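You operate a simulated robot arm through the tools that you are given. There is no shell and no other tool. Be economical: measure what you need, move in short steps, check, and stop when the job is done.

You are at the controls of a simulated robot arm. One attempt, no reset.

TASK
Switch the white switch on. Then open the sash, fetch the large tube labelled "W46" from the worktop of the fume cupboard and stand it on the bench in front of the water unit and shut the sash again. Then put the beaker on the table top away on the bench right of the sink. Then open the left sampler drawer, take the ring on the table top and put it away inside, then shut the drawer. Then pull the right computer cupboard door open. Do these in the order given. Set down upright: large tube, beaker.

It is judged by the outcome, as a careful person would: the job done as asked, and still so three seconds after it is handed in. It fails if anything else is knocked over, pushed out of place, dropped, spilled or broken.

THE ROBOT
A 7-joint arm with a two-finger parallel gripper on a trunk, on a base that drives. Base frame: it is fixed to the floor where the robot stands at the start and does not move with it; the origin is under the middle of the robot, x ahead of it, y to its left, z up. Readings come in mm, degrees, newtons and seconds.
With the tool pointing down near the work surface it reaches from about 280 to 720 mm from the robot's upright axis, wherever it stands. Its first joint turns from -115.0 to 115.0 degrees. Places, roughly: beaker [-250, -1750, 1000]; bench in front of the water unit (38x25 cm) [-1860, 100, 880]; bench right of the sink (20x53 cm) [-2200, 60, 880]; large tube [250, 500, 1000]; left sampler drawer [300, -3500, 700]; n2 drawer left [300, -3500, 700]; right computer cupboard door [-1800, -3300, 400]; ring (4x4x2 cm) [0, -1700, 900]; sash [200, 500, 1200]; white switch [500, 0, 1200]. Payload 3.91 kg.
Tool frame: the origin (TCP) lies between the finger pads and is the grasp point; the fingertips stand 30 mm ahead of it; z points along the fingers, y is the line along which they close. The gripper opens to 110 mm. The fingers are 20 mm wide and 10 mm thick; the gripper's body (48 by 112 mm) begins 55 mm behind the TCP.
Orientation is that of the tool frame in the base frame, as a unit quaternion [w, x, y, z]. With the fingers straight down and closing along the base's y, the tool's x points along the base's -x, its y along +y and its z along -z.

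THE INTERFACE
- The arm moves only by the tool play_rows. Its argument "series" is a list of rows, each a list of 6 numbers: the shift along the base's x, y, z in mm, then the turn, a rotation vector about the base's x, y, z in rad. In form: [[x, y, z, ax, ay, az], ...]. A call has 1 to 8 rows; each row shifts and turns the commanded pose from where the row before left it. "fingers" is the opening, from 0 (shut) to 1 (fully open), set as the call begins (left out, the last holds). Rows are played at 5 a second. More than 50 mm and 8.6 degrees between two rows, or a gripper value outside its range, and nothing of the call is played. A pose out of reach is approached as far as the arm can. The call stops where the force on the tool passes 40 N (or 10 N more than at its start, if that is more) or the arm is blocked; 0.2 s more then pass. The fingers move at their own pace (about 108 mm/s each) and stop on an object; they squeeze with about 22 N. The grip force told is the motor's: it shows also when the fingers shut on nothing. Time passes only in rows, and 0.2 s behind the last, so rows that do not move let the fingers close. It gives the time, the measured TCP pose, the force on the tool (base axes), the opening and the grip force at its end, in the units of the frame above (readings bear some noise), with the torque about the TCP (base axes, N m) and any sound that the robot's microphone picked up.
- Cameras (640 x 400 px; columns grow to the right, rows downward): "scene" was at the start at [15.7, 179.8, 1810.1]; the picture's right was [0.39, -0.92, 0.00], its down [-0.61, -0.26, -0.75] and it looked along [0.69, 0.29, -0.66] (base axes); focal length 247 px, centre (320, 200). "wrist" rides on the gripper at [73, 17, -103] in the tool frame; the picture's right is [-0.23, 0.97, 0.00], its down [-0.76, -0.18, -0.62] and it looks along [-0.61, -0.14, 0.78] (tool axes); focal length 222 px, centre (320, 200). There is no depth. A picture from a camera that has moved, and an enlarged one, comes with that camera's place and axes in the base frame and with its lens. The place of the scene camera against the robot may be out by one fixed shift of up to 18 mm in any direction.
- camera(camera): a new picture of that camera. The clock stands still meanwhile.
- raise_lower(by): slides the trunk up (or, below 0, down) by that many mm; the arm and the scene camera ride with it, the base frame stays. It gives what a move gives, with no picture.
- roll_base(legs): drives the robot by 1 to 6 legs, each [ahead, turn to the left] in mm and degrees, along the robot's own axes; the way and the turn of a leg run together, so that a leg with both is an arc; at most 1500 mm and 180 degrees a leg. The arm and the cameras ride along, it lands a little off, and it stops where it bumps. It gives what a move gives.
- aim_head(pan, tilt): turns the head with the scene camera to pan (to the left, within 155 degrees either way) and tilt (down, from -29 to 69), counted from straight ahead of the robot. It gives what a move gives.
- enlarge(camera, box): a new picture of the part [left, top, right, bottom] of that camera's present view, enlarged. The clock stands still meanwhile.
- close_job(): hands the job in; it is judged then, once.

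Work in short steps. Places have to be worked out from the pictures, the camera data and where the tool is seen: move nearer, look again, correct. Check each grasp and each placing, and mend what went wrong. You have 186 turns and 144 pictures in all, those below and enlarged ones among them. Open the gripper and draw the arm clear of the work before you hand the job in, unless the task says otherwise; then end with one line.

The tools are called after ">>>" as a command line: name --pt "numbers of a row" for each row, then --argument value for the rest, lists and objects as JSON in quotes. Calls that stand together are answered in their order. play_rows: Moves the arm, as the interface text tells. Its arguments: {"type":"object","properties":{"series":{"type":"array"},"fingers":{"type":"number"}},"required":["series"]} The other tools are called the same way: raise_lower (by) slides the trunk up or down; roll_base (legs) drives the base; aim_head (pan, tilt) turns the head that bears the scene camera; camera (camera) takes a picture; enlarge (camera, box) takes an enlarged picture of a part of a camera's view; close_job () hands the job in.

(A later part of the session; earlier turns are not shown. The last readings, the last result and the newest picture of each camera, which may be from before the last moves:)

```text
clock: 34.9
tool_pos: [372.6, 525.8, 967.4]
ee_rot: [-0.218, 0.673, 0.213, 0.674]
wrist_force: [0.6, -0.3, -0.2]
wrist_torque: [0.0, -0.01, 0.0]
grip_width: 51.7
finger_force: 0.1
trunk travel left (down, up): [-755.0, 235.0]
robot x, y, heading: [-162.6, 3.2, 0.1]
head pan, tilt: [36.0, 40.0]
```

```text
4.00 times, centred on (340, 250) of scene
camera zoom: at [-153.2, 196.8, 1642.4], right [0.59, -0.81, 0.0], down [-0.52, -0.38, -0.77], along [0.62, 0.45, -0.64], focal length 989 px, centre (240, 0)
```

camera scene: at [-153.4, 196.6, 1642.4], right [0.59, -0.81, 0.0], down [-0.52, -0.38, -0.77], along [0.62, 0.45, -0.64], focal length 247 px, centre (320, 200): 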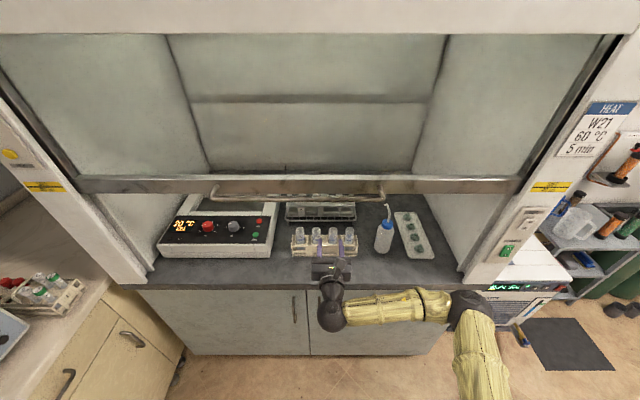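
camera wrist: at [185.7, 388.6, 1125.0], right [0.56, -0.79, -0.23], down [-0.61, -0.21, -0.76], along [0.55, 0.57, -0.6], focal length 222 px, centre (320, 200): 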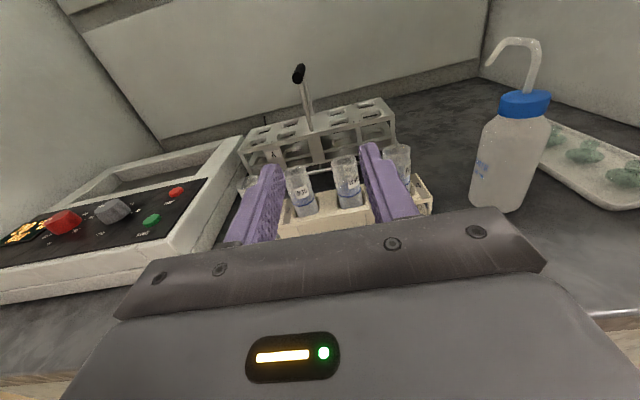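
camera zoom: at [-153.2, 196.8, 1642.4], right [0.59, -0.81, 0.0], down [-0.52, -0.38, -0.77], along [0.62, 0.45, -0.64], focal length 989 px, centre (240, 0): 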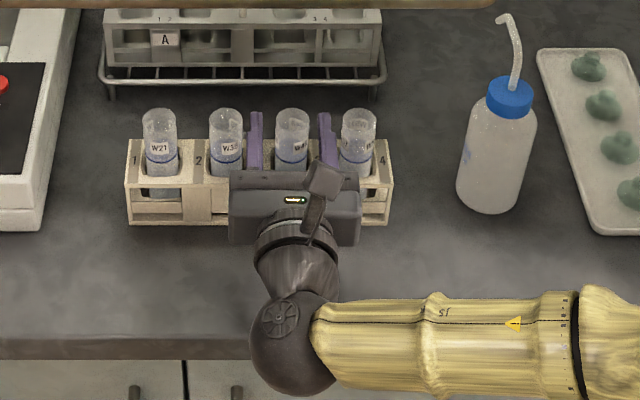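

Fingers straddle W46. I nudge 2 mm left and close.

>>> play_rows --pt "-1.2 1.6 0 0 0 0" --pt "0 0 0 0 0 0" --pt "0 0 0 0 0 0" --fingers 0

>>> enlarge --camera "wrist" --box '[200, 80, 440, 240]'

```text
clock: 35.7
tool_pos: [370.4, 525.8, 969.0]
ee_rot: [-0.218, 0.673, 0.213, 0.674]
wrist_force: [3.5, -3.8, -0.8]
wrist_torque: [-0.27, -0.25, -0.02]
grip_width: 27.8
finger_force: 22.5
trunk travel left (down, up): [-755.0, 235.0]
robot x, y, heading: [-159.8, 2.5, -0.0]
head pan, tilt: [36.0, 40.0]
```

```text
2.50 times, centred on (320, 160) of wrist
camera zoom: at [297.2, 452.9, 1040.4], right [0.56, -0.79, -0.23], down [-0.61, -0.21, -0.76], along [0.55, 0.57, -0.6], focal length 555 px, centre (320, 300)
```

zoom: 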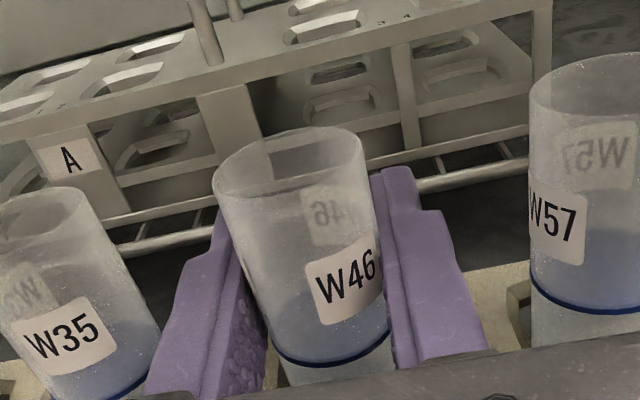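

W46 gripped at 27.8 mm. I lift straight up 110 mm with the trunk.

>>> raise_lower --by 110

>>> camera --camera "wrist"

>>> camera --camera "scene"

```text
clock: 37.1
tool_pos: [369.5, 526.5, 1078.8]
ee_rot: [-0.218, 0.673, 0.212, 0.674]
wrist_force: [0.0, 0.2, -0.3]
wrist_torque: [0.0, -0.01, -0.01]
grip_width: 26.9
finger_force: 22.0
trunk travel left (down, up): [-865.0, 125.0]
robot x, y, heading: [-159.8, -0.0, -0.0]
head pan, tilt: [36.0, 40.0]
```

```text
104 pictures are left
camera wrist: at [296.7, 453.7, 1150.4], right [0.56, -0.79, -0.23], down [-0.61, -0.21, -0.76], along [0.55, 0.57, -0.6], focal length 222 px, centre (320, 200)
```

wrist: 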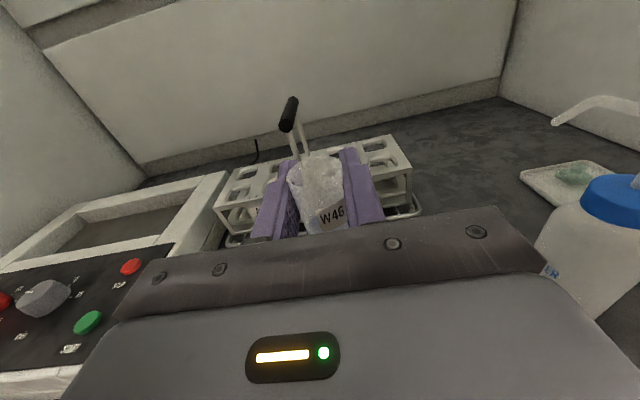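

```text
103 pictures are left
camera scene: at [-153.0, 197.0, 1752.4], right [0.59, -0.81, 0.0], down [-0.52, -0.38, -0.77], along [0.62, 0.45, -0.64], focal length 247 px, centre (320, 200)
```

scene: 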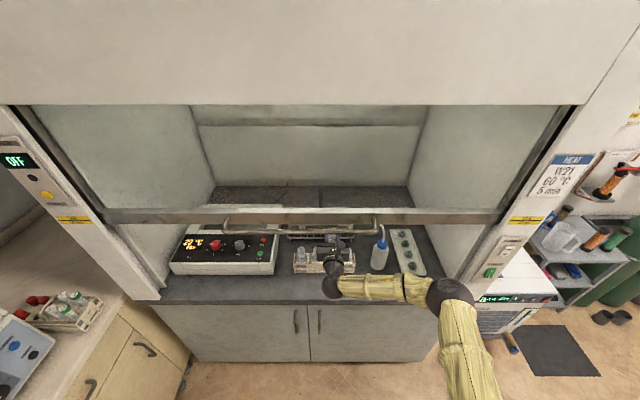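

W46 is held clear of the rack. I draw it out along the normal, with the arm first.

>>> play_rows --pt "-24.2 -17.8 0 0 0 0" --pt "-24.2 -17.8 0 0 0 0" --pt "-24.2 -17.8 0 0 0 0" --pt "-24.2 -17.8 0 0 0 0" --pt "-24.2 -17.8 0 0 0 0" --pt "-24.2 -17.8 0 0 0 0"

>>> roll_base --legs '[[-300, 0]]'

>>> aim_head --pan 36 --tilt 30

>>> camera --camera "scene"

>>> aim_head --pan 150 --tilt 25

>>> camera --camera "scene"

```text
clock: 38.5
tool_pos: [224.5, 419.9, 1077.8]
ee_rot: [-0.217, 0.673, 0.213, 0.674]
wrist_force: [-0.4, 0.0, -0.3]
wrist_torque: [0.05, -0.02, -0.01]
grip_width: 26.6
finger_force: 21.8
trunk travel left (down, up): [-865.0, 125.0]
robot x, y, heading: [-166.6, -2.1, 0.2]
head pan, tilt: [36.0, 40.0]
```

```text
clock: 40.6
tool_pos: [-69.5, 418.1, 1077.9]
ee_rot: [-0.217, 0.673, 0.212, 0.674]
wrist_force: [0.3, -0.2, -0.7]
wrist_torque: [-0.02, -0.01, -0.05]
grip_width: 27.0
finger_force: 21.5
trunk travel left (down, up): [-865.0, 125.0]
robot x, y, heading: [-453.7, 0.9, -0.5]
head pan, tilt: [36.0, 40.0]
```

```text
clock: 41.3
tool_pos: [-69.9, 418.7, 1077.3]
ee_rot: [-0.216, 0.674, 0.212, 0.674]
wrist_force: [0.1, 0.3, -1.3]
wrist_torque: [0.03, -0.02, -0.01]
grip_width: 26.6
finger_force: 22.3
trunk travel left (down, up): [-865.0, 125.0]
robot x, y, heading: [-457.9, 1.1, -0.4]
head pan, tilt: [36.0, 30.0]
```

```text
102 pictures are left
camera scene: at [-444.6, 200.5, 1767.7], right [0.58, -0.81, 0.0], down [-0.41, -0.29, -0.87], along [0.7, 0.51, -0.5], focal length 247 px, centre (320, 200)
```

scene: 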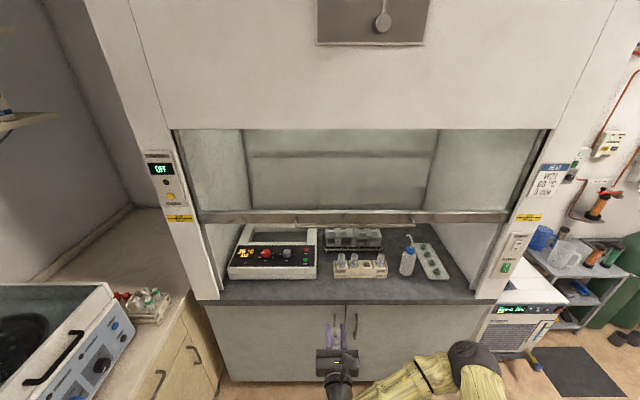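

```text
clock: 43.2
tool_pos: [-69.4, 418.6, 1078.6]
ee_rot: [-0.217, 0.674, 0.212, 0.674]
wrist_force: [0.3, 0.2, -0.3]
wrist_torque: [0.0, 0.01, -0.01]
grip_width: 26.6
finger_force: 21.9
trunk travel left (down, up): [-865.0, 125.0]
robot x, y, heading: [-455.3, -1.3, -0.4]
head pan, tilt: [150.0, 25.0]
```

```text
101 pictures are left
camera scene: at [-597.5, 194.1, 1775.8], right [0.5, 0.86, 0.0], down [0.36, -0.21, -0.91], along [-0.78, 0.46, -0.42], focal length 247 px, centre (320, 200)
```

scene: 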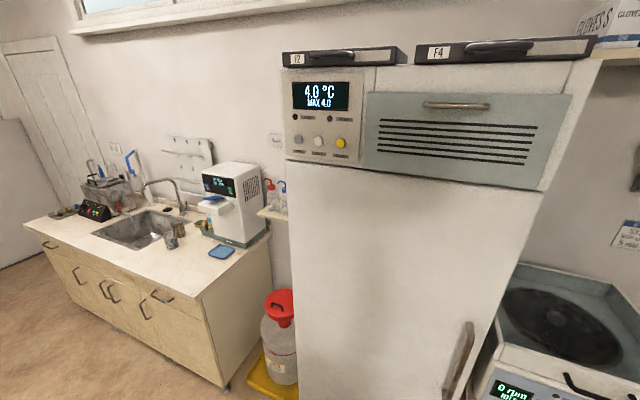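

The tube is out. The sink bench lies to the back-left: its front edge runs along -n at l≈1065, with the water unit near its right end. I bring the tube straight ahead of the robot (yawing -36°) and look behind on the other side before reversing.

>>> play_rows --pt "19 -41 0 0 0 -0.063" --pt "19 -41 0 0 0 -0.063" --pt "19 -41 0 0 0 -0.063" --pt "19 -41 0 0 0 -0.063" --pt "19 -41 0 0 0 -0.063"

>>> play_rows --pt "19 -41 0 0 0 -0.063" --pt "19 -41 0 0 0 -0.063" --pt "19 -41 0 0 0 -0.063" --pt "19 -41 0 0 0 -0.063" --pt "19 -41 0 0 0 -0.063"

>>> aim_head --pan -150 --tilt 30

>>> camera --camera "scene"

```text
clock: 44.4
tool_pos: [25.7, 209.9, 1076.8]
ee_rot: [-0.108, 0.699, 0.103, 0.7]
wrist_force: [0.0, -0.7, -0.8]
wrist_torque: [0.05, 0.02, 0.04]
grip_width: 26.7
finger_force: 21.7
trunk travel left (down, up): [-865.0, 125.0]
robot x, y, heading: [-458.0, -0.2, -0.3]
head pan, tilt: [150.0, 25.0]
```

```text
clock: 45.6
tool_pos: [120.6, 2.8, 1078.4]
ee_rot: [0.002, 0.706, -0.008, 0.708]
wrist_force: [-0.1, -0.3, -1.2]
wrist_torque: [0.02, 0.0, -0.01]
grip_width: 26.7
finger_force: 22.3
trunk travel left (down, up): [-865.0, 125.0]
robot x, y, heading: [-457.8, -0.8, -0.1]
head pan, tilt: [150.0, 25.0]
```

```text
clock: 49.7
tool_pos: [119.8, 3.9, 1078.0]
ee_rot: [0.003, 0.706, -0.008, 0.708]
wrist_force: [-0.4, -0.6, -0.1]
wrist_torque: [-0.04, -0.01, 0.03]
grip_width: 26.8
finger_force: 22.0
trunk travel left (down, up): [-865.0, 125.0]
robot x, y, heading: [-458.1, -0.5, -0.2]
head pan, tilt: [-150.0, 30.0]
```

```text
100 pictures are left
camera scene: at [-596.4, 102.5, 1767.8], right [-0.5, 0.87, 0.0], down [0.43, 0.25, -0.87], along [-0.75, -0.43, -0.5], focal length 247 px, centre (320, 200)
```

scene: 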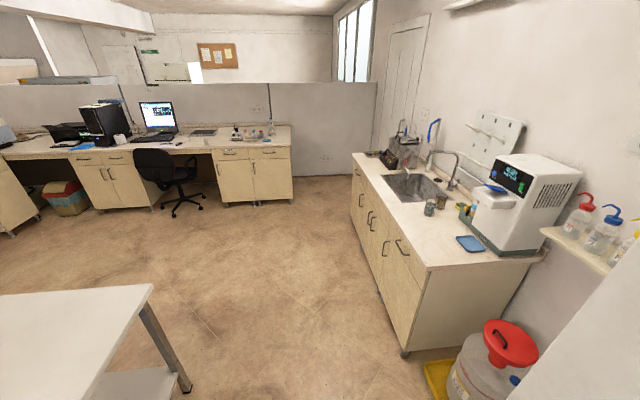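

The way is clear. I turn 28°, reverse to in front of the bench, and turn to face it with the arm straight ahead.

>>> roll_base --legs '[[0, 28.4], [-1081, 0], [0, 97.9]]'

>>> aim_head --pan 0 --tilt 40

>>> camera --camera "scene"

>>> camera --camera "wrist"

```text
clock: 60.9
tool_pos: [-1783.1, -75.3, 1079.2]
ee_rot: [0.638, -0.309, -0.635, -0.306]
wrist_force: [0.5, -0.5, -0.5]
wrist_torque: [-0.01, 0.0, 0.0]
grip_width: 26.5
finger_force: 21.9
trunk travel left (down, up): [-865.0, 125.0]
robot x, y, heading: [-1413.3, -519.9, 128.9]
head pan, tilt: [-150.0, 30.0]
```

```text
clock: 63.3
tool_pos: [-1783.0, -75.2, 1078.7]
ee_rot: [0.638, -0.309, -0.635, -0.306]
wrist_force: [0.7, -0.6, -0.9]
wrist_torque: [-0.01, 0.0, -0.02]
grip_width: 27.0
finger_force: 22.0
trunk travel left (down, up): [-865.0, 125.0]
robot x, y, heading: [-1417.2, -522.4, 129.1]
head pan, tilt: [0.0, 40.0]
```

```text
99 pictures are left
camera scene: at [-1550.3, -602.5, 1752.4], right [0.78, 0.63, 0.0], down [0.41, -0.5, -0.77], along [-0.48, 0.59, -0.64], focal length 247 px, centre (320, 200)
```

scene: 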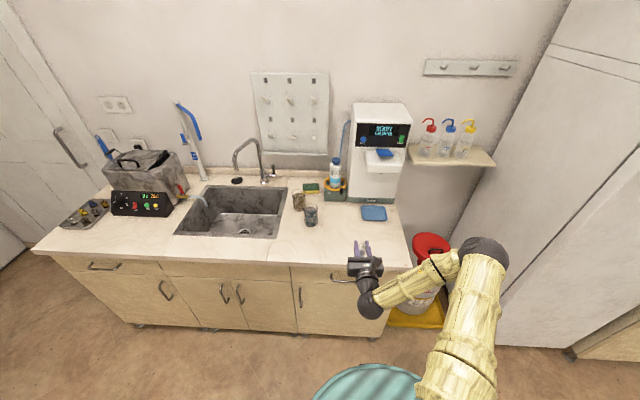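

```text
98 pictures are left
camera wrist: at [-1704.4, -144.8, 1150.4], right [0.76, 0.61, -0.23], down [0.24, -0.6, -0.76], along [-0.6, 0.52, -0.6], focal length 222 px, centre (320, 200)
```

wrist: 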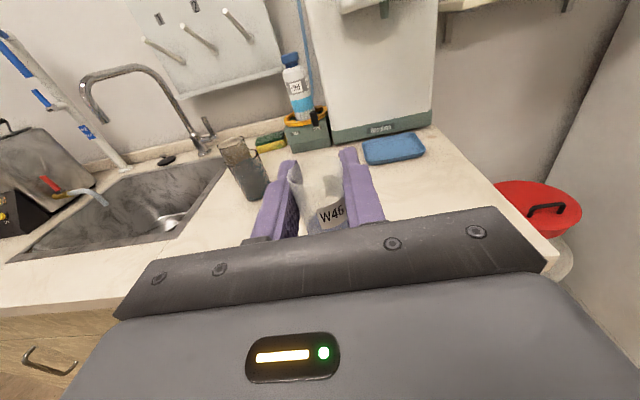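

The spot in front of the water unit (about [-1860, 100]) is clear. I drive forward 120 mm and bring the tube above it.

>>> roll_base --legs '[[120, 0]]'

>>> play_rows --pt "0 27 0 0 0 0" --pt "0 27 0 0 0 0" --pt "0 27 0 0 0 0"

>>> raise_lower --by -80

>>> camera --camera "scene"

>>> camera --camera "wrist"

```text
clock: 64.5
tool_pos: [-1857.4, 18.3, 1077.7]
ee_rot: [0.638, -0.31, -0.635, -0.306]
wrist_force: [-0.2, 0.9, -1.1]
wrist_torque: [0.01, 0.01, 0.01]
grip_width: 26.6
finger_force: 21.6
trunk travel left (down, up): [-865.0, 125.0]
robot x, y, heading: [-1489.3, -427.7, 129.5]
head pan, tilt: [0.0, 40.0]
```

```text
clock: 65.3
tool_pos: [-1855.8, 94.8, 1079.3]
ee_rot: [0.639, -0.309, -0.635, -0.306]
wrist_force: [-0.7, -0.4, -0.7]
wrist_torque: [0.0, 0.0, -0.01]
grip_width: 26.8
finger_force: 21.8
trunk travel left (down, up): [-865.0, 125.0]
robot x, y, heading: [-1489.2, -426.4, 129.1]
head pan, tilt: [0.0, 40.0]
```

```text
clock: 66.5
tool_pos: [-1856.8, 93.9, 999.5]
ee_rot: [0.639, -0.309, -0.635, -0.306]
wrist_force: [0.2, 0.1, -1.1]
wrist_torque: [-0.01, -0.01, 0.01]
grip_width: 27.0
finger_force: 22.6
trunk travel left (down, up): [-785.0, 205.0]
robot x, y, heading: [-1487.9, -428.6, 129.0]
head pan, tilt: [0.0, 40.0]
```

```text
97 pictures are left
camera scene: at [-1624.9, -510.7, 1672.5], right [0.78, 0.63, 0.0], down [0.41, -0.5, -0.77], along [-0.48, 0.59, -0.64], focal length 247 px, centre (320, 200)
```

scene: 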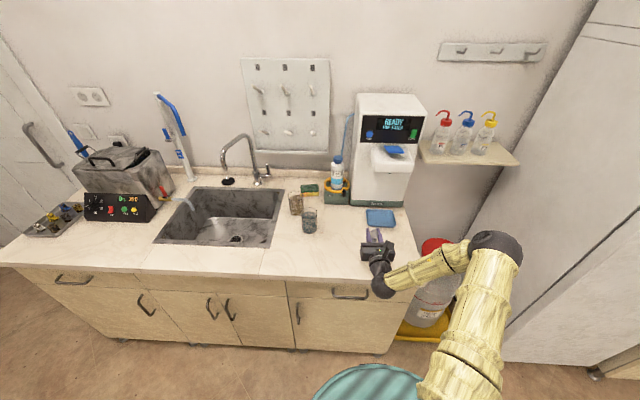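

```text
96 pictures are left
camera wrist: at [-1777.5, 25.0, 1071.2], right [0.76, 0.6, -0.23], down [0.24, -0.6, -0.76], along [-0.6, 0.52, -0.6], focal length 222 px, centre (320, 200)
```

wrist: 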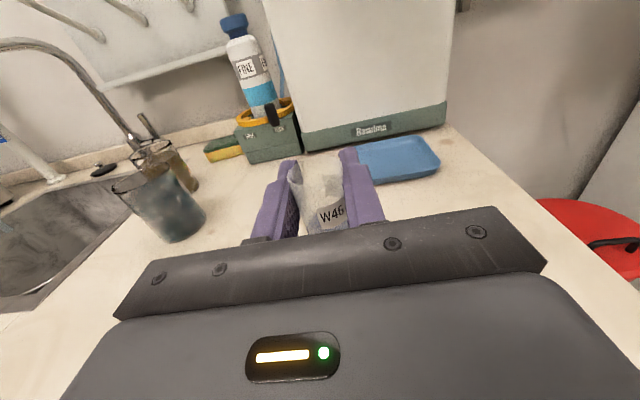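

Tube is over the free spot. I lower in small steps watching the force.

>>> play_rows --pt "0 0 -6 0 0 0" --pt "0 0 -6 0 0 0" --pt "0 0 -5 0 0 0" --pt "0 0 -4 0 0 0"

```text
clock: 67.5
tool_pos: [-1856.8, 94.3, 977.8]
ee_rot: [0.638, -0.309, -0.635, -0.306]
wrist_force: [-0.4, -1.1, -1.2]
wrist_torque: [-0.02, 0.0, 0.0]
grip_width: 26.6
finger_force: 21.6
trunk travel left (down, up): [-785.0, 205.0]
robot x, y, heading: [-1490.3, -430.1, 129.0]
head pan, tilt: [0.0, 40.0]
```

No contact yet; further down in 2–3 mm steps.

>>> play_rows --pt "0 0 -3 0 0 0" --pt "0 0 -3 0 0 0" --pt "0 0 -2 0 0 0"

>>> play_rows --pt "0 0 -2 0 0 0" --pt "0 0 -2 0 0 0"

>>> camera --camera "wrist"

```text
clock: 68.3
tool_pos: [-1855.5, 94.5, 972.5]
ee_rot: [0.64, -0.309, -0.633, -0.307]
wrist_force: [0.1, 2.3, 19.3]
wrist_torque: [0.14, -0.11, 0.03]
grip_width: 26.9
finger_force: 21.7
trunk travel left (down, up): [-785.0, 205.0]
robot x, y, heading: [-1488.3, -427.0, 129.3]
head pan, tilt: [0.0, 40.0]
```

```text
clock: 68.9
tool_pos: [-1857.3, 94.6, 965.8]
ee_rot: [0.64, -0.309, -0.633, -0.307]
wrist_force: [0.4, -0.2, 18.6]
wrist_torque: [0.05, -0.07, 0.02]
grip_width: 26.9
finger_force: 22.1
trunk travel left (down, up): [-785.0, 205.0]
robot x, y, heading: [-1488.2, -431.8, 129.1]
head pan, tilt: [0.0, 40.0]
```

```text
95 pictures are left
camera wrist: at [-1777.5, 24.7, 1039.3], right [0.76, 0.6, -0.23], down [0.24, -0.6, -0.76], along [-0.6, 0.53, -0.6], focal length 222 px, centre (320, 200)
```

wrist: 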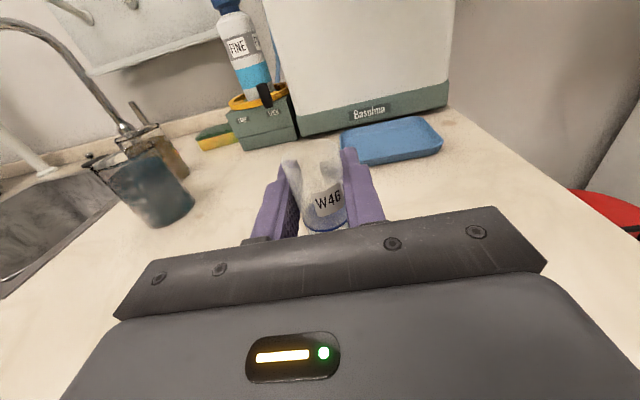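

The tube bears on the bench. I open the fingers.

>>> play_rows --pt "0 0 0 0 0 0" --pt "0 0 0 0 0 0" --fingers 0.5

>>> camera --camera "wrist"

```text
clock: 69.5
tool_pos: [-1856.5, 94.0, 965.8]
ee_rot: [0.638, -0.31, -0.635, -0.306]
wrist_force: [-0.4, 0.0, -0.3]
wrist_torque: [-0.01, -0.03, 0.01]
grip_width: 54.9
finger_force: 0.1
trunk travel left (down, up): [-785.0, 205.0]
robot x, y, heading: [-1489.4, -428.5, 129.1]
head pan, tilt: [0.0, 40.0]
```

```text
94 pictures are left
camera wrist: at [-1778.4, 25.8, 1037.5], right [0.76, 0.6, -0.23], down [0.24, -0.6, -0.76], along [-0.6, 0.52, -0.61], focal length 222 px, centre (320, 200)
```

wrist: 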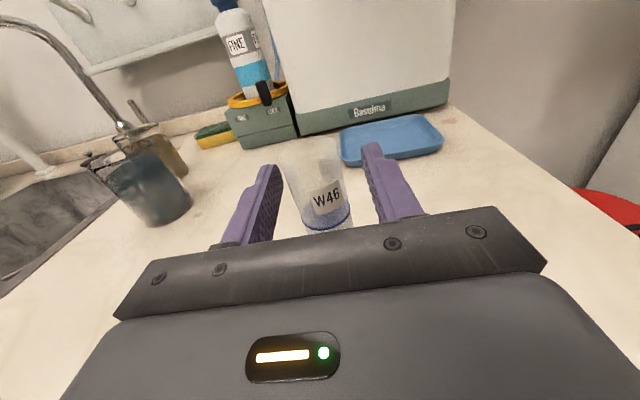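

W46 stands upright. I back straight off, raise the trunk, and return to face the hood squarely.

>>> roll_base --legs '[[-130, 0]]'

>>> raise_lower --by 200

>>> camera --camera "scene"

>>> roll_base --legs '[[0, -98.7], [1140, 0], [0, 6]]'

>>> camera --camera "scene"

```text
clock: 70.7
tool_pos: [-1775.5, -3.4, 967.8]
ee_rot: [0.639, -0.309, -0.635, -0.307]
wrist_force: [-0.1, -0.3, 0.0]
wrist_torque: [0.0, -0.02, 0.0]
grip_width: 54.9
finger_force: 0.1
trunk travel left (down, up): [-785.0, 205.0]
robot x, y, heading: [-1410.1, -522.6, 129.1]
head pan, tilt: [0.0, 40.0]
```

```text
clock: 72.9
tool_pos: [-1776.9, -2.2, 1166.5]
ee_rot: [0.638, -0.31, -0.635, -0.306]
wrist_force: [0.1, 0.2, -0.5]
wrist_torque: [0.0, -0.01, -0.02]
grip_width: 55.2
finger_force: 0.0
trunk travel left (down, up): [-985.0, 5.0]
robot x, y, heading: [-1405.6, -530.0, 128.9]
head pan, tilt: [0.0, 40.0]
```

```text
93 pictures are left
camera scene: at [-1545.3, -608.9, 1872.4], right [0.78, 0.63, 0.0], down [0.4, -0.5, -0.77], along [-0.48, 0.6, -0.64], focal length 247 px, centre (320, 200)
```

scene: 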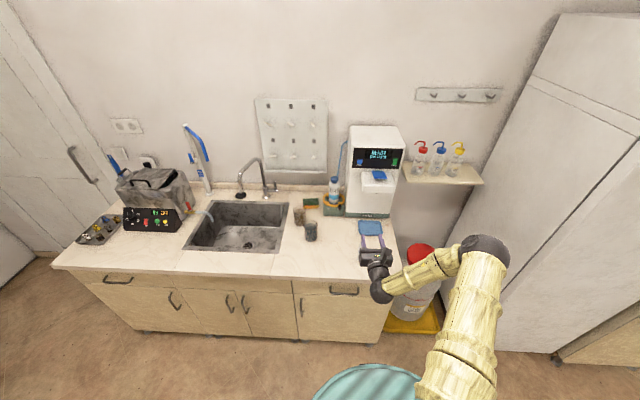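

```text
clock: 83.5
tool_pos: [144.2, 352.2, 1165.7]
ee_rot: [-0.209, 0.676, 0.204, 0.677]
wrist_force: [-0.7, -0.3, -0.2]
wrist_torque: [0.0, 0.03, -0.02]
grip_width: 54.9
finger_force: 0.0
trunk travel left (down, up): [-985.0, 5.0]
robot x, y, heading: [-406.8, 23.3, 34.5]
head pan, tilt: [0.0, 40.0]
```

```text
92 pictures are left
camera scene: at [-475.0, 160.8, 1872.3], right [0.57, -0.82, 0.0], down [-0.53, -0.37, -0.77], along [0.63, 0.43, -0.64], focal length 247 px, centre (320, 200)
```

scene: 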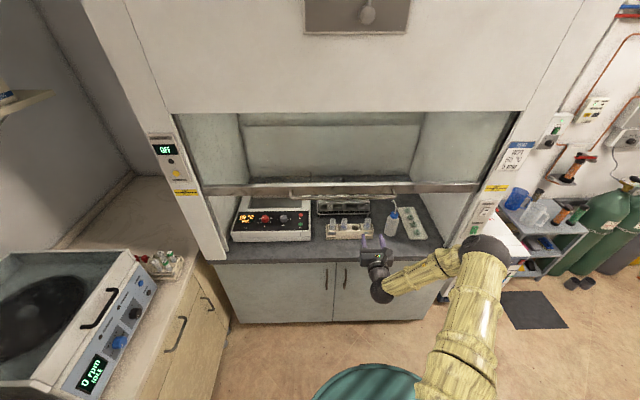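

TCP is 100 mm short of the bar at l≈199, within the handle's span. I close the fingers and raise the hand above the bar height to test reach.

>>> play_rows --pt "0 0 30 0 0 0" --pt "0 0 30 0 0 0" --pt "0 0 30 0 0 0" --pt "0 0 30 0 0 0" --pt "0 0 30 0 0 0" --fingers 0

>>> camera --camera "wrist"

>>> enlarge --camera "scene" --box '[270, 170, 430, 270]'

```text
clock: 84.7
tool_pos: [146.7, 348.4, 1306.0]
ee_rot: [-0.209, 0.676, 0.203, 0.677]
wrist_force: [0.3, -0.8, -0.1]
wrist_torque: [-0.04, 0.01, 0.04]
grip_width: 0.2
finger_force: 22.8
out of reach, approached as far as the arm can: row 5
trunk travel left (down, up): [-985.0, 5.0]
robot x, y, heading: [-405.6, 27.2, 34.4]
head pan, tilt: [0.0, 40.0]
```

```text
91 pictures are left
camera wrist: at [71.5, 277.4, 1377.3], right [0.54, -0.81, -0.23], down [-0.62, -0.19, -0.76], along [0.57, 0.56, -0.6], focal length 222 px, centre (320, 200)
```

wrist: 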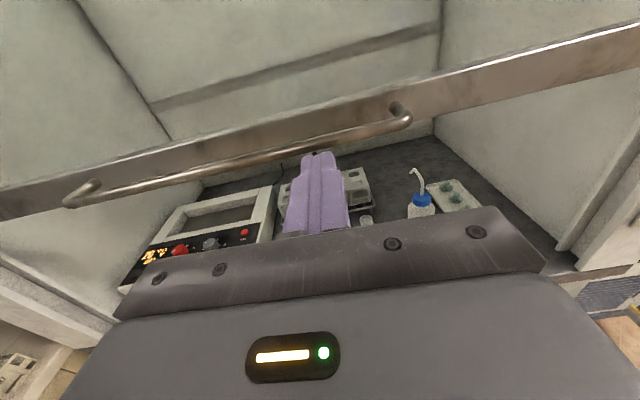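

```text
4.00 times, centred on (350, 220) of scene
camera zoom: at [-472.6, 156.7, 1872.8], right [0.57, -0.82, 0.0], down [-0.53, -0.36, -0.77], along [0.63, 0.43, -0.64], focal length 989 px, centre (200, 120)
```

zoom: 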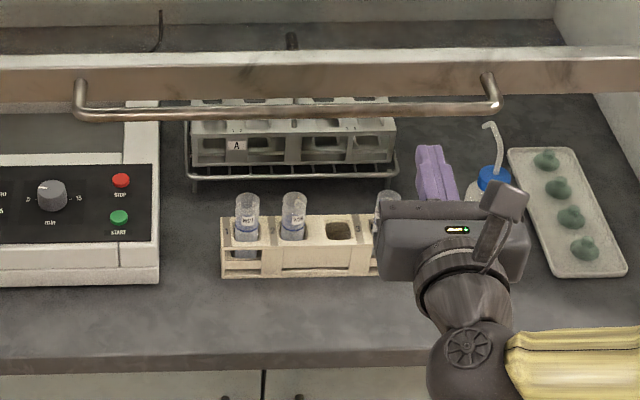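

The bar is at z≈1280; the tip is just above. I raise the trunk its last 5 mm and move in over the bar, toward the handle's middle.

>>> raise_lower --by 5

>>> play_rows --pt "12 34 2 0 0 0" --pt "12 34 2 0 0 0"

>>> camera --camera "wrist"

```text
clock: 85.2
tool_pos: [144.7, 352.4, 1310.2]
ee_rot: [-0.208, 0.676, 0.203, 0.677]
wrist_force: [-0.3, 0.3, 0.3]
wrist_torque: [0.01, -0.01, -0.01]
grip_width: 0.1
finger_force: 21.7
trunk travel left (down, up): [-990.0, 0.0]
robot x, y, heading: [-409.7, 26.7, 34.7]
head pan, tilt: [0.0, 40.0]
```

```text
clock: 85.8
tool_pos: [146.0, 350.7, 1309.9]
ee_rot: [-0.208, 0.676, 0.204, 0.677]
wrist_force: [0.9, -0.4, 0.4]
wrist_torque: [-0.03, -0.02, -0.03]
grip_width: 0.0
finger_force: 22.2
out of reach, approached as far as the arm can: row 1, 2
trunk travel left (down, up): [-990.0, 0.0]
robot x, y, heading: [-409.6, 24.1, 34.5]
head pan, tilt: [0.0, 40.0]
```

```text
89 pictures are left
camera wrist: at [70.4, 279.7, 1381.9], right [0.54, -0.81, -0.23], down [-0.62, -0.19, -0.76], along [0.57, 0.56, -0.6], focal length 222 px, centre (320, 200)
```

wrist: 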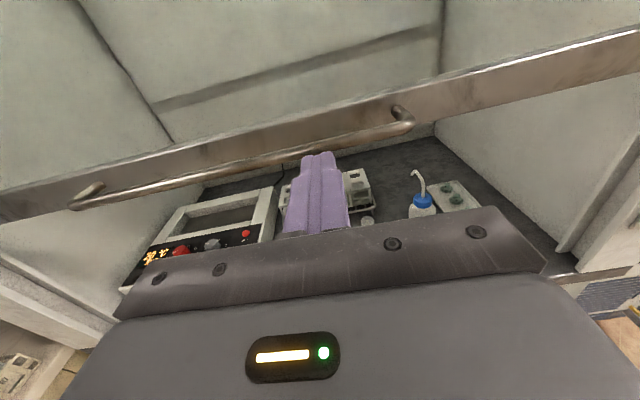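

The arm is at its limit, so I drive the base forward 95 mm to bring the fingers over the bar.

>>> roll_base --legs '[[95, 0]]'

>>> camera --camera "wrist"

>>> enlarge --camera "scene" --box '[270, 170, 430, 270]'

```text
clock: 87.0
tool_pos: [226.6, 406.3, 1310.1]
ee_rot: [-0.208, 0.676, 0.204, 0.677]
wrist_force: [0.4, -0.3, 0.4]
wrist_torque: [0.01, -0.04, 0.0]
grip_width: 0.0
finger_force: 21.9
trunk travel left (down, up): [-990.0, 0.0]
robot x, y, heading: [-327.7, 80.6, 34.6]
head pan, tilt: [0.0, 40.0]
```

```text
88 pictures are left
camera wrist: at [150.3, 334.7, 1381.5], right [0.54, -0.81, -0.23], down [-0.62, -0.19, -0.76], along [0.57, 0.56, -0.6], focal length 222 px, centre (320, 200)
```

wrist: 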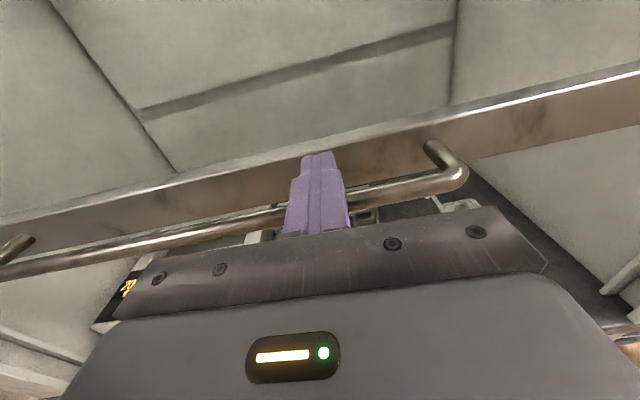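

```text
4.00 times, centred on (350, 220) of scene
camera zoom: at [-393.9, 214.7, 1877.4], right [0.57, -0.82, 0.0], down [-0.53, -0.36, -0.77], along [0.63, 0.43, -0.64], focal length 989 px, centre (200, 120)
```

zoom: 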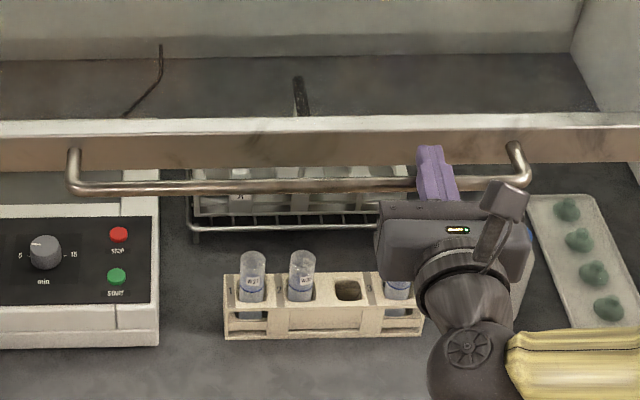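

The fingers lie over the bar. I lower the trunk and watch the sash follow.

>>> raise_lower --by -60

>>> camera --camera "wrist"

```text
clock: 88.0
tool_pos: [225.7, 404.6, 1249.7]
ee_rot: [-0.207, 0.677, 0.203, 0.677]
wrist_force: [0.1, -0.9, -0.9]
wrist_torque: [-0.01, -0.02, -0.03]
grip_width: 0.0
finger_force: 21.7
trunk travel left (down, up): [-930.0, 60.0]
robot x, y, heading: [-324.9, 82.9, 34.6]
head pan, tilt: [0.0, 40.0]
```

```text
86 pictures are left
camera wrist: at [149.8, 334.3, 1321.1], right [0.54, -0.81, -0.23], down [-0.62, -0.19, -0.76], along [0.57, 0.56, -0.6], focal length 222 px, centre (320, 200)
```

wrist: 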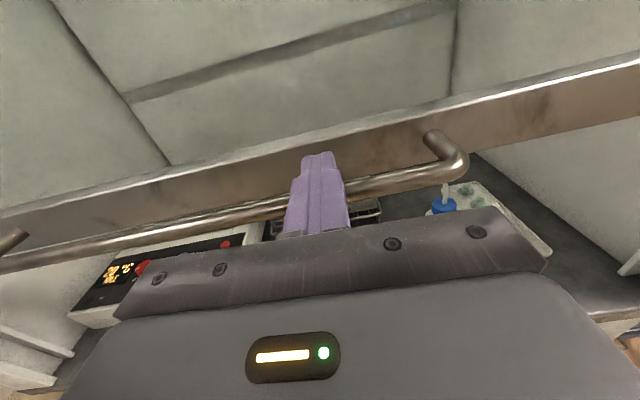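

The sash follows. I lower nearly all the rest.

>>> raise_lower --by -268

>>> play_rows --pt "0 0 -5 0 0 0" --pt "0 0 -5 0 0 0" --pt "0 0 -5 0 0 0" --pt "0 0 -5 0 0 0"

>>> enlarge --camera "scene" --box '[240, 170, 440, 300]'

```text
clock: 90.7
tool_pos: [224.2, 404.5, 982.3]
ee_rot: [-0.208, 0.676, 0.203, 0.677]
wrist_force: [0.0, 0.0, 2.1]
wrist_torque: [0.04, -0.03, -0.01]
grip_width: 0.0
finger_force: 22.1
trunk travel left (down, up): [-662.0, 328.0]
robot x, y, heading: [-328.0, 77.3, 34.6]
head pan, tilt: [0.0, 40.0]
```

```text
clock: 91.7
tool_pos: [225.6, 406.8, 963.0]
ee_rot: [-0.209, 0.676, 0.204, 0.677]
wrist_force: [-1.0, -0.9, 3.9]
wrist_torque: [0.02, -0.07, 0.0]
grip_width: 0.1
finger_force: 22.1
trunk travel left (down, up): [-662.0, 328.0]
robot x, y, heading: [-330.7, 78.7, 34.6]
head pan, tilt: [0.0, 40.0]
```

```text
3.08 times, centred on (340, 235) of scene
camera zoom: at [-395.4, 213.6, 1549.4], right [0.57, -0.82, 0.0], down [-0.53, -0.36, -0.77], along [0.63, 0.43, -0.64], focal length 760 px, centre (258, 92)
```

zoom: 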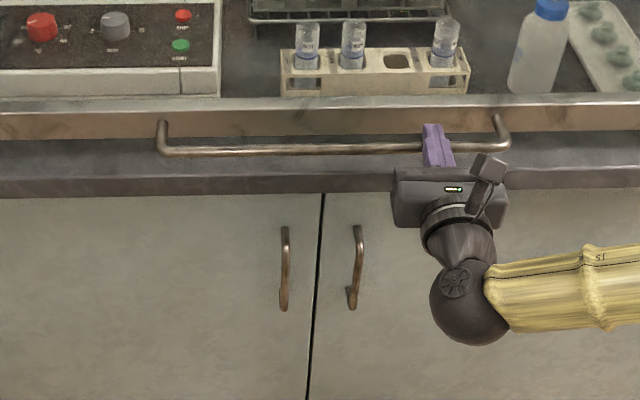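

Almost shut; I press down until firm contact.

>>> play_rows --pt "0 0 -4 0 0 0" --pt "0 0 -4 0 0 0" --pt "0 0 -4 0 0 0" --pt "0 0 -4 0 0 0"

```text
clock: 92.7
tool_pos: [224.3, 404.6, 947.8]
ee_rot: [-0.208, 0.676, 0.203, 0.677]
wrist_force: [-0.4, -1.3, 3.6]
wrist_torque: [0.04, -0.05, -0.05]
grip_width: 0.4
finger_force: 22.2
trunk travel left (down, up): [-662.0, 328.0]
robot x, y, heading: [-326.4, 79.6, 34.6]
head pan, tilt: [0.0, 40.0]
```

Still moving freely; continue.

>>> play_rows --pt "0 0 -4 0 0 0" --pt "0 0 -4 0 0 0" --pt "0 0 -4 0 0 0" --pt "0 0 -4 0 0 0"

>>> enlarge --camera "scene" --box '[240, 170, 440, 300]'

>>> camera --camera "wrist"

```text
clock: 93.7
tool_pos: [227.9, 405.1, 939.8]
ee_rot: [-0.21, 0.667, 0.2, 0.686]
wrist_force: [-1.4, -0.4, 11.5]
wrist_torque: [0.04, -0.11, 0.15]
grip_width: 0.1
finger_force: 21.9
trunk travel left (down, up): [-662.0, 328.0]
robot x, y, heading: [-327.9, 82.4, 34.3]
head pan, tilt: [0.0, 40.0]
stopped in row 4: the force on the tool passed its limit (the readings are from after the stop); the commanded pose is now the measured one
```

```text
3.08 times, centred on (340, 235) of scene
camera zoom: at [-396.1, 213.0, 1549.2], right [0.57, -0.82, 0.0], down [-0.53, -0.36, -0.77], along [0.63, 0.43, -0.64], focal length 760 px, centre (258, 92)
```

zoom: 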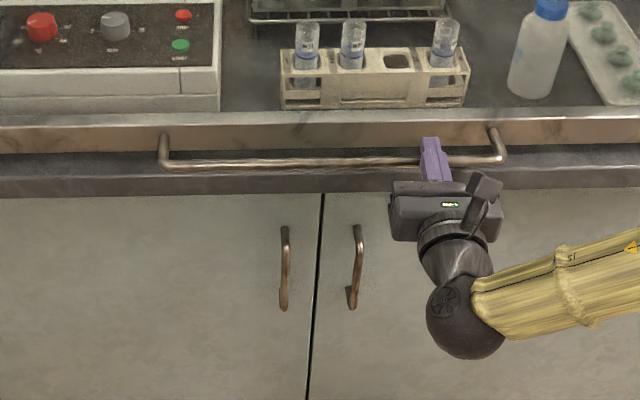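

```text
83 pictures are left
camera wrist: at [150.3, 333.8, 1009.6], right [0.55, -0.81, -0.23], down [-0.6, -0.18, -0.78], along [0.58, 0.56, -0.58], focal length 222 px, centre (320, 200)
```

wrist: 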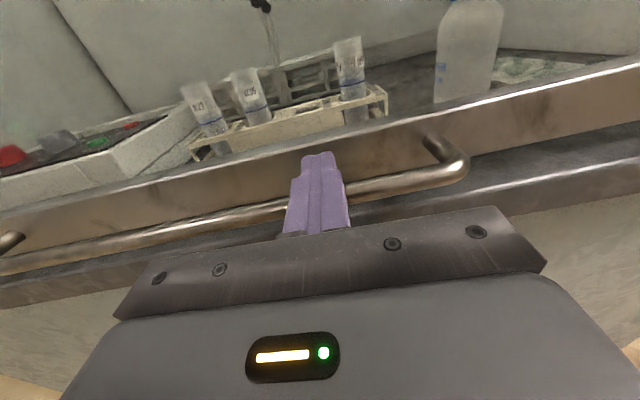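

The sash hit its stop with over 40 N: it is shut. I lift off the bar and back away.

>>> play_rows --pt "0 0 8 0 0 0" --pt "0 0 10 0 0 0"

>>> roll_base --legs '[[-200, 0]]'

>>> enlarge --camera "scene" --box '[160, 120, 520, 300]'

```text
clock: 94.3
tool_pos: [228.0, 406.3, 956.0]
ee_rot: [-0.209, 0.671, 0.201, 0.683]
wrist_force: [0.0, -0.3, 0.1]
wrist_torque: [-0.02, -0.02, 0.01]
grip_width: 0.0
finger_force: 21.7
trunk travel left (down, up): [-662.0, 328.0]
robot x, y, heading: [-329.7, 80.9, 34.9]
head pan, tilt: [0.0, 40.0]
```

```text
clock: 95.9
tool_pos: [67.0, 296.8, 956.5]
ee_rot: [-0.209, 0.669, 0.201, 0.684]
wrist_force: [-0.1, -0.5, 0.3]
wrist_torque: [0.03, 0.0, -0.02]
grip_width: 0.0
finger_force: 22.6
trunk travel left (down, up): [-662.0, 328.0]
robot x, y, heading: [-488.2, -32.4, 34.7]
head pan, tilt: [0.0, 40.0]
```

```text
1.78 times, centred on (340, 210) of scene
camera zoom: at [-556.9, 102.3, 1549.5], right [0.57, -0.82, 0.0], down [-0.53, -0.37, -0.77], along [0.63, 0.44, -0.64], focal length 439 px, centre (284, 182)
```

zoom: 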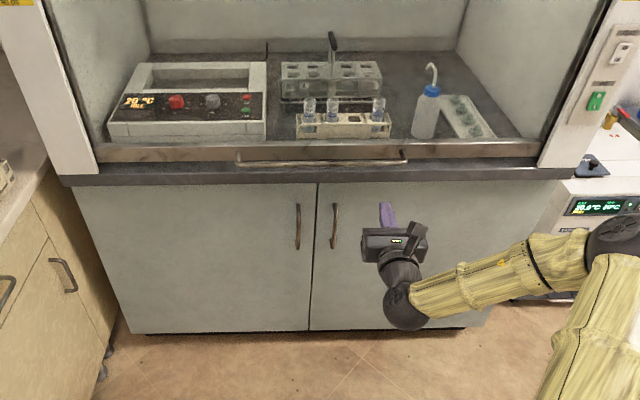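

Sash shut. Now I look toward the table with the beaker and ring.

>>> raise_lower --by 250

>>> aim_head --pan -117 --tilt 25

>>> camera --camera "scene"

```text
clock: 98.4
tool_pos: [67.1, 296.4, 1204.9]
ee_rot: [-0.21, 0.669, 0.201, 0.684]
wrist_force: [0.7, -0.4, -0.4]
wrist_torque: [0.01, 0.03, 0.02]
grip_width: 0.0
finger_force: 22.3
trunk travel left (down, up): [-912.0, 78.0]
robot x, y, heading: [-489.6, -32.6, 34.5]
head pan, tilt: [0.0, 40.0]
```

```text
clock: 100.4
tool_pos: [66.4, 296.7, 1205.4]
ee_rot: [-0.21, 0.669, 0.202, 0.683]
wrist_force: [-0.1, -0.5, 0.5]
wrist_torque: [-0.02, -0.03, 0.01]
grip_width: 0.1
finger_force: 22.1
trunk travel left (down, up): [-912.0, 78.0]
robot x, y, heading: [-489.6, -30.9, 34.8]
head pan, tilt: [-117.0, 25.0]
```

```text
81 pictures are left
camera scene: at [-613.6, -36.9, 1822.8], right [-0.99, -0.13, 0.0], down [-0.06, 0.42, -0.91], along [0.12, -0.9, -0.42], focal length 247 px, centre (320, 200)
```

scene: 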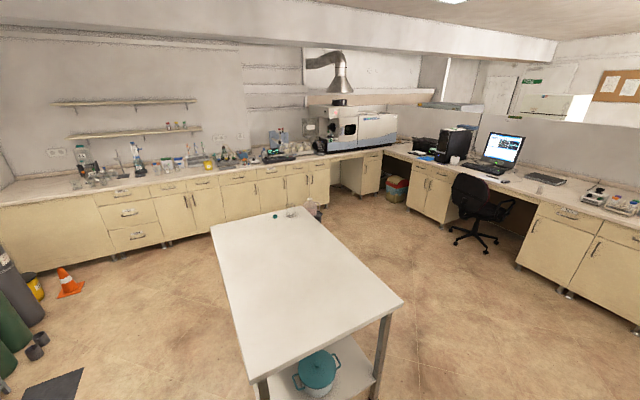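

The table's long axis runs along -l; the beaker and ring are at its far end. I zoom in there and on the far bench.

>>> enlarge --camera "scene" --box '[250, 190, 340, 240]'

>>> enlarge --camera "scene" --box '[70, 110, 400, 270]'

```text
7.11 times, centred on (295, 215) of scene
camera zoom: at [-613.6, -36.9, 1822.8], right [-0.99, -0.13, 0.0], down [-0.06, 0.42, -0.91], along [0.12, -0.9, -0.42], focal length 1758 px, centre (498, 93)
```

zoom: 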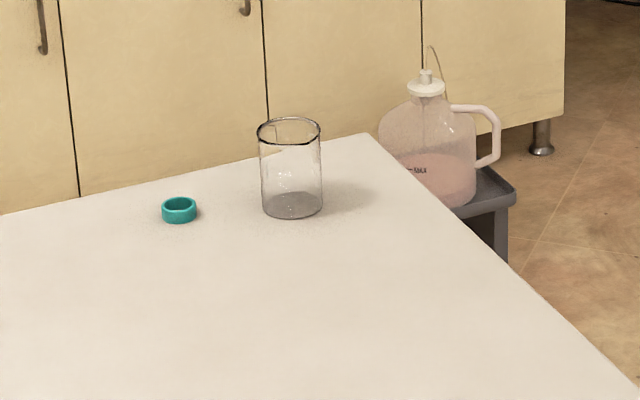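

```text
1.94 times, centred on (235, 190) of scene
camera zoom: at [-613.6, -36.9, 1822.8], right [-0.99, -0.13, 0.0], down [-0.06, 0.42, -0.91], along [0.12, -0.9, -0.42], focal length 479 px, centre (485, 219)
```

zoom: 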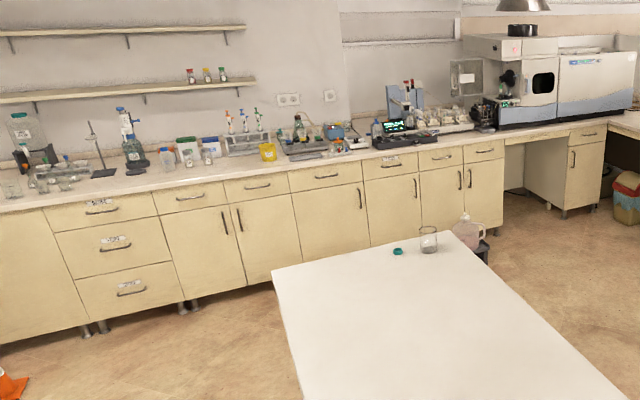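

Beaker (≈70 mm wide, ≈95 mm tall) is at about n −1149, l −1301; ring at n −1031, l −1345. I drive round to the table's −n side: reverse along the hood normal, turn, drive alongside, and turn to face +n.

>>> roll_base --legs '[[0, 1.6], [-1487, 0], [0, -90]]'

>>> aim_head --pan 0 --tilt 30

>>> camera --camera "scene"

```text
clock: 112.0
tool_pos: [-1348.5, -1458.1, 1206.1]
ee_rot: [0.318, 0.625, -0.315, 0.64]
wrist_force: [-0.8, -0.4, 0.0]
wrist_torque: [0.03, 0.0, -0.03]
grip_width: 0.0
finger_force: 22.0
trunk travel left (down, up): [-912.0, 78.0]
robot x, y, heading: [-1704.5, -920.0, -52.4]
head pan, tilt: [-117.0, 25.0]
```

```text
clock: 114.0
tool_pos: [-1347.4, -1458.8, 1206.6]
ee_rot: [0.319, 0.624, -0.315, 0.64]
wrist_force: [0.2, -0.5, -0.1]
wrist_torque: [0.01, 0.0, -0.01]
grip_width: 0.0
finger_force: 22.9
trunk travel left (down, up): [-912.0, 78.0]
robot x, y, heading: [-1702.9, -921.8, -52.4]
head pan, tilt: [0.0, 30.0]
```

```text
78 pictures are left
camera scene: at [-1565.3, -858.6, 1814.8], right [-0.79, -0.61, 0.0], down [-0.3, 0.4, -0.87], along [0.53, -0.69, -0.5], focal length 247 px, centre (320, 200)
```

scene: 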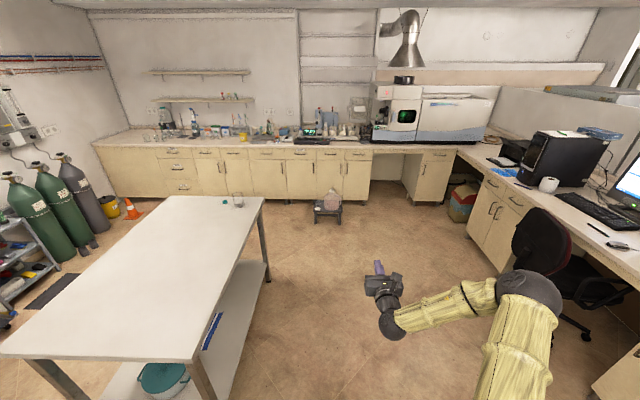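

Clear lane. I drive along and turn to face the table end.

>>> roll_base --legs '[[0, -1.3], [1500, 0], [55, 0], [0, 90]]'

>>> camera --camera "scene"

>>> camera --camera "wrist"

```text
clock: 126.1
tool_pos: [-238.9, -1859.3, 1205.9]
ee_rot: [-0.209, 0.67, 0.201, 0.684]
wrist_force: [-0.3, 0.4, -0.7]
wrist_torque: [0.01, 0.02, 0.03]
grip_width: 0.2
finger_force: 22.6
trunk travel left (down, up): [-912.0, 78.0]
robot x, y, heading: [-794.9, -2183.3, 34.6]
head pan, tilt: [0.0, 30.0]
```

```text
77 pictures are left
camera scene: at [-857.7, -2047.2, 1814.8], right [0.56, -0.83, 0.0], down [-0.41, -0.28, -0.87], along [0.71, 0.49, -0.5], focal length 247 px, centre (320, 200)
```

scene: 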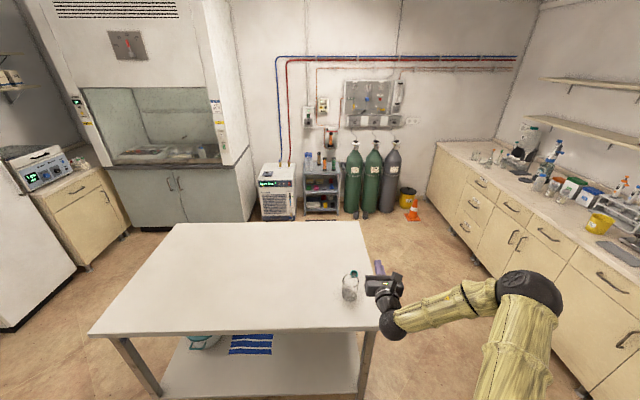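

```text
76 pictures are left
camera wrist: at [-315.3, -1931.4, 1275.6], right [0.54, -0.81, -0.23], down [-0.61, -0.18, -0.77], along [0.58, 0.56, -0.59], focal length 222 px, centre (320, 200)
```

wrist: 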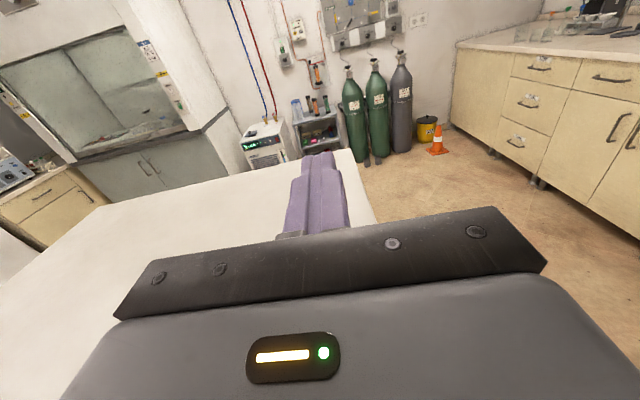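

Beaker is near, slightly left of the hand. I zoom in on it.

>>> enlarge --camera "scene" --box '[310, 250, 410, 320]'

```text
5.71 times, centred on (360, 285) of scene
camera zoom: at [-857.7, -2047.2, 1814.8], right [0.56, -0.83, 0.0], down [-0.41, -0.28, -0.87], along [0.71, 0.49, -0.5], focal length 1412 px, centre (91, -286)
```

zoom: 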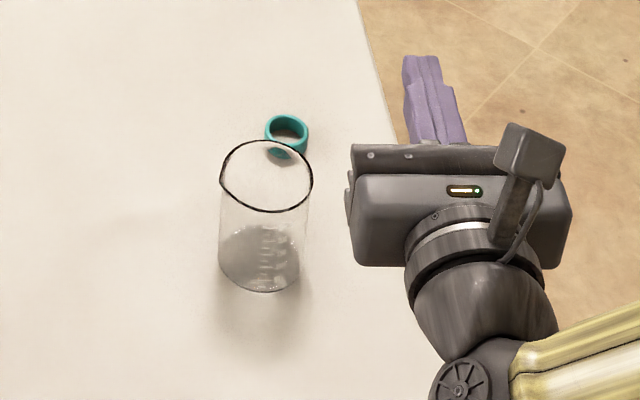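

Beaker base at about n −1159, l −1297, with a rim of 68 mm. I open the fingers to 100 mm, shift left in line with it, and lower to z≈958.

>>> play_rows --pt "-18 24 0 0 0 0" --pt "-18 24 0 0 0 0" --fingers 0.92

>>> raise_lower --by -248

>>> camera --camera "wrist"

>>> enlarge --camera "scene" --box '[290, 180, 450, 280]'

```text
clock: 126.7
tool_pos: [-274.5, -1812.4, 1206.1]
ee_rot: [-0.207, 0.67, 0.2, 0.684]
wrist_force: [0.0, -0.5, 0.9]
wrist_torque: [0.0, -0.01, -0.04]
grip_width: 101.1
finger_force: 0.1
trunk travel left (down, up): [-912.0, 78.0]
robot x, y, heading: [-797.8, -2186.8, 34.2]
head pan, tilt: [0.0, 30.0]
```

```text
clock: 129.2
tool_pos: [-273.3, -1812.1, 958.7]
ee_rot: [-0.209, 0.67, 0.201, 0.684]
wrist_force: [0.5, -0.4, -0.5]
wrist_torque: [-0.04, 0.02, -0.02]
grip_width: 101.2
finger_force: 0.0
trunk travel left (down, up): [-664.0, 326.0]
robot x, y, heading: [-798.2, -2184.7, 34.3]
head pan, tilt: [0.0, 30.0]
```

```text
74 pictures are left
camera wrist: at [-351.2, -1883.3, 1028.0], right [0.54, -0.81, -0.23], down [-0.61, -0.18, -0.77], along [0.58, 0.56, -0.59], focal length 222 px, centre (320, 200)
```

wrist: 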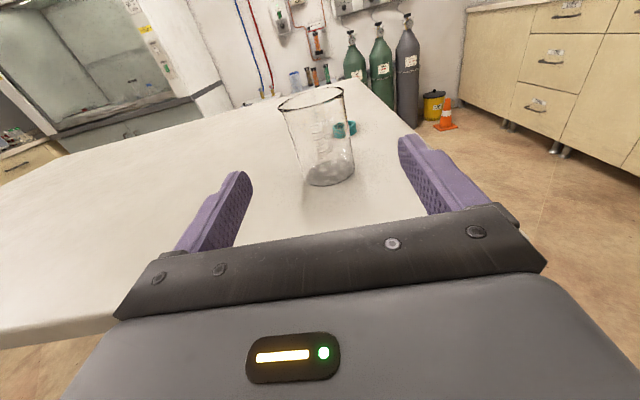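

```text
4.00 times, centred on (370, 230) of scene
camera zoom: at [-857.8, -2047.4, 1566.8], right [0.56, -0.83, 0.0], down [-0.41, -0.28, -0.87], along [0.71, 0.49, -0.5], focal length 989 px, centre (120, 80)
```

zoom: 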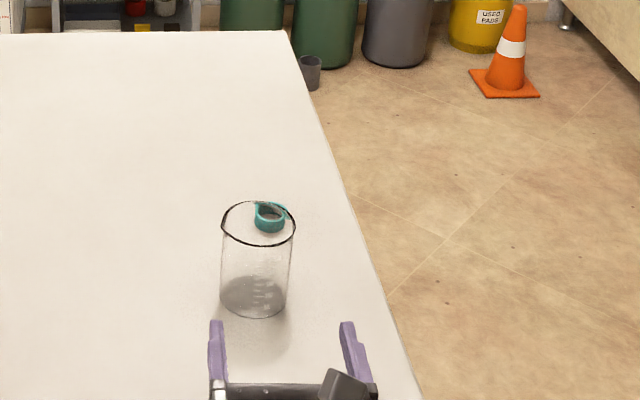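

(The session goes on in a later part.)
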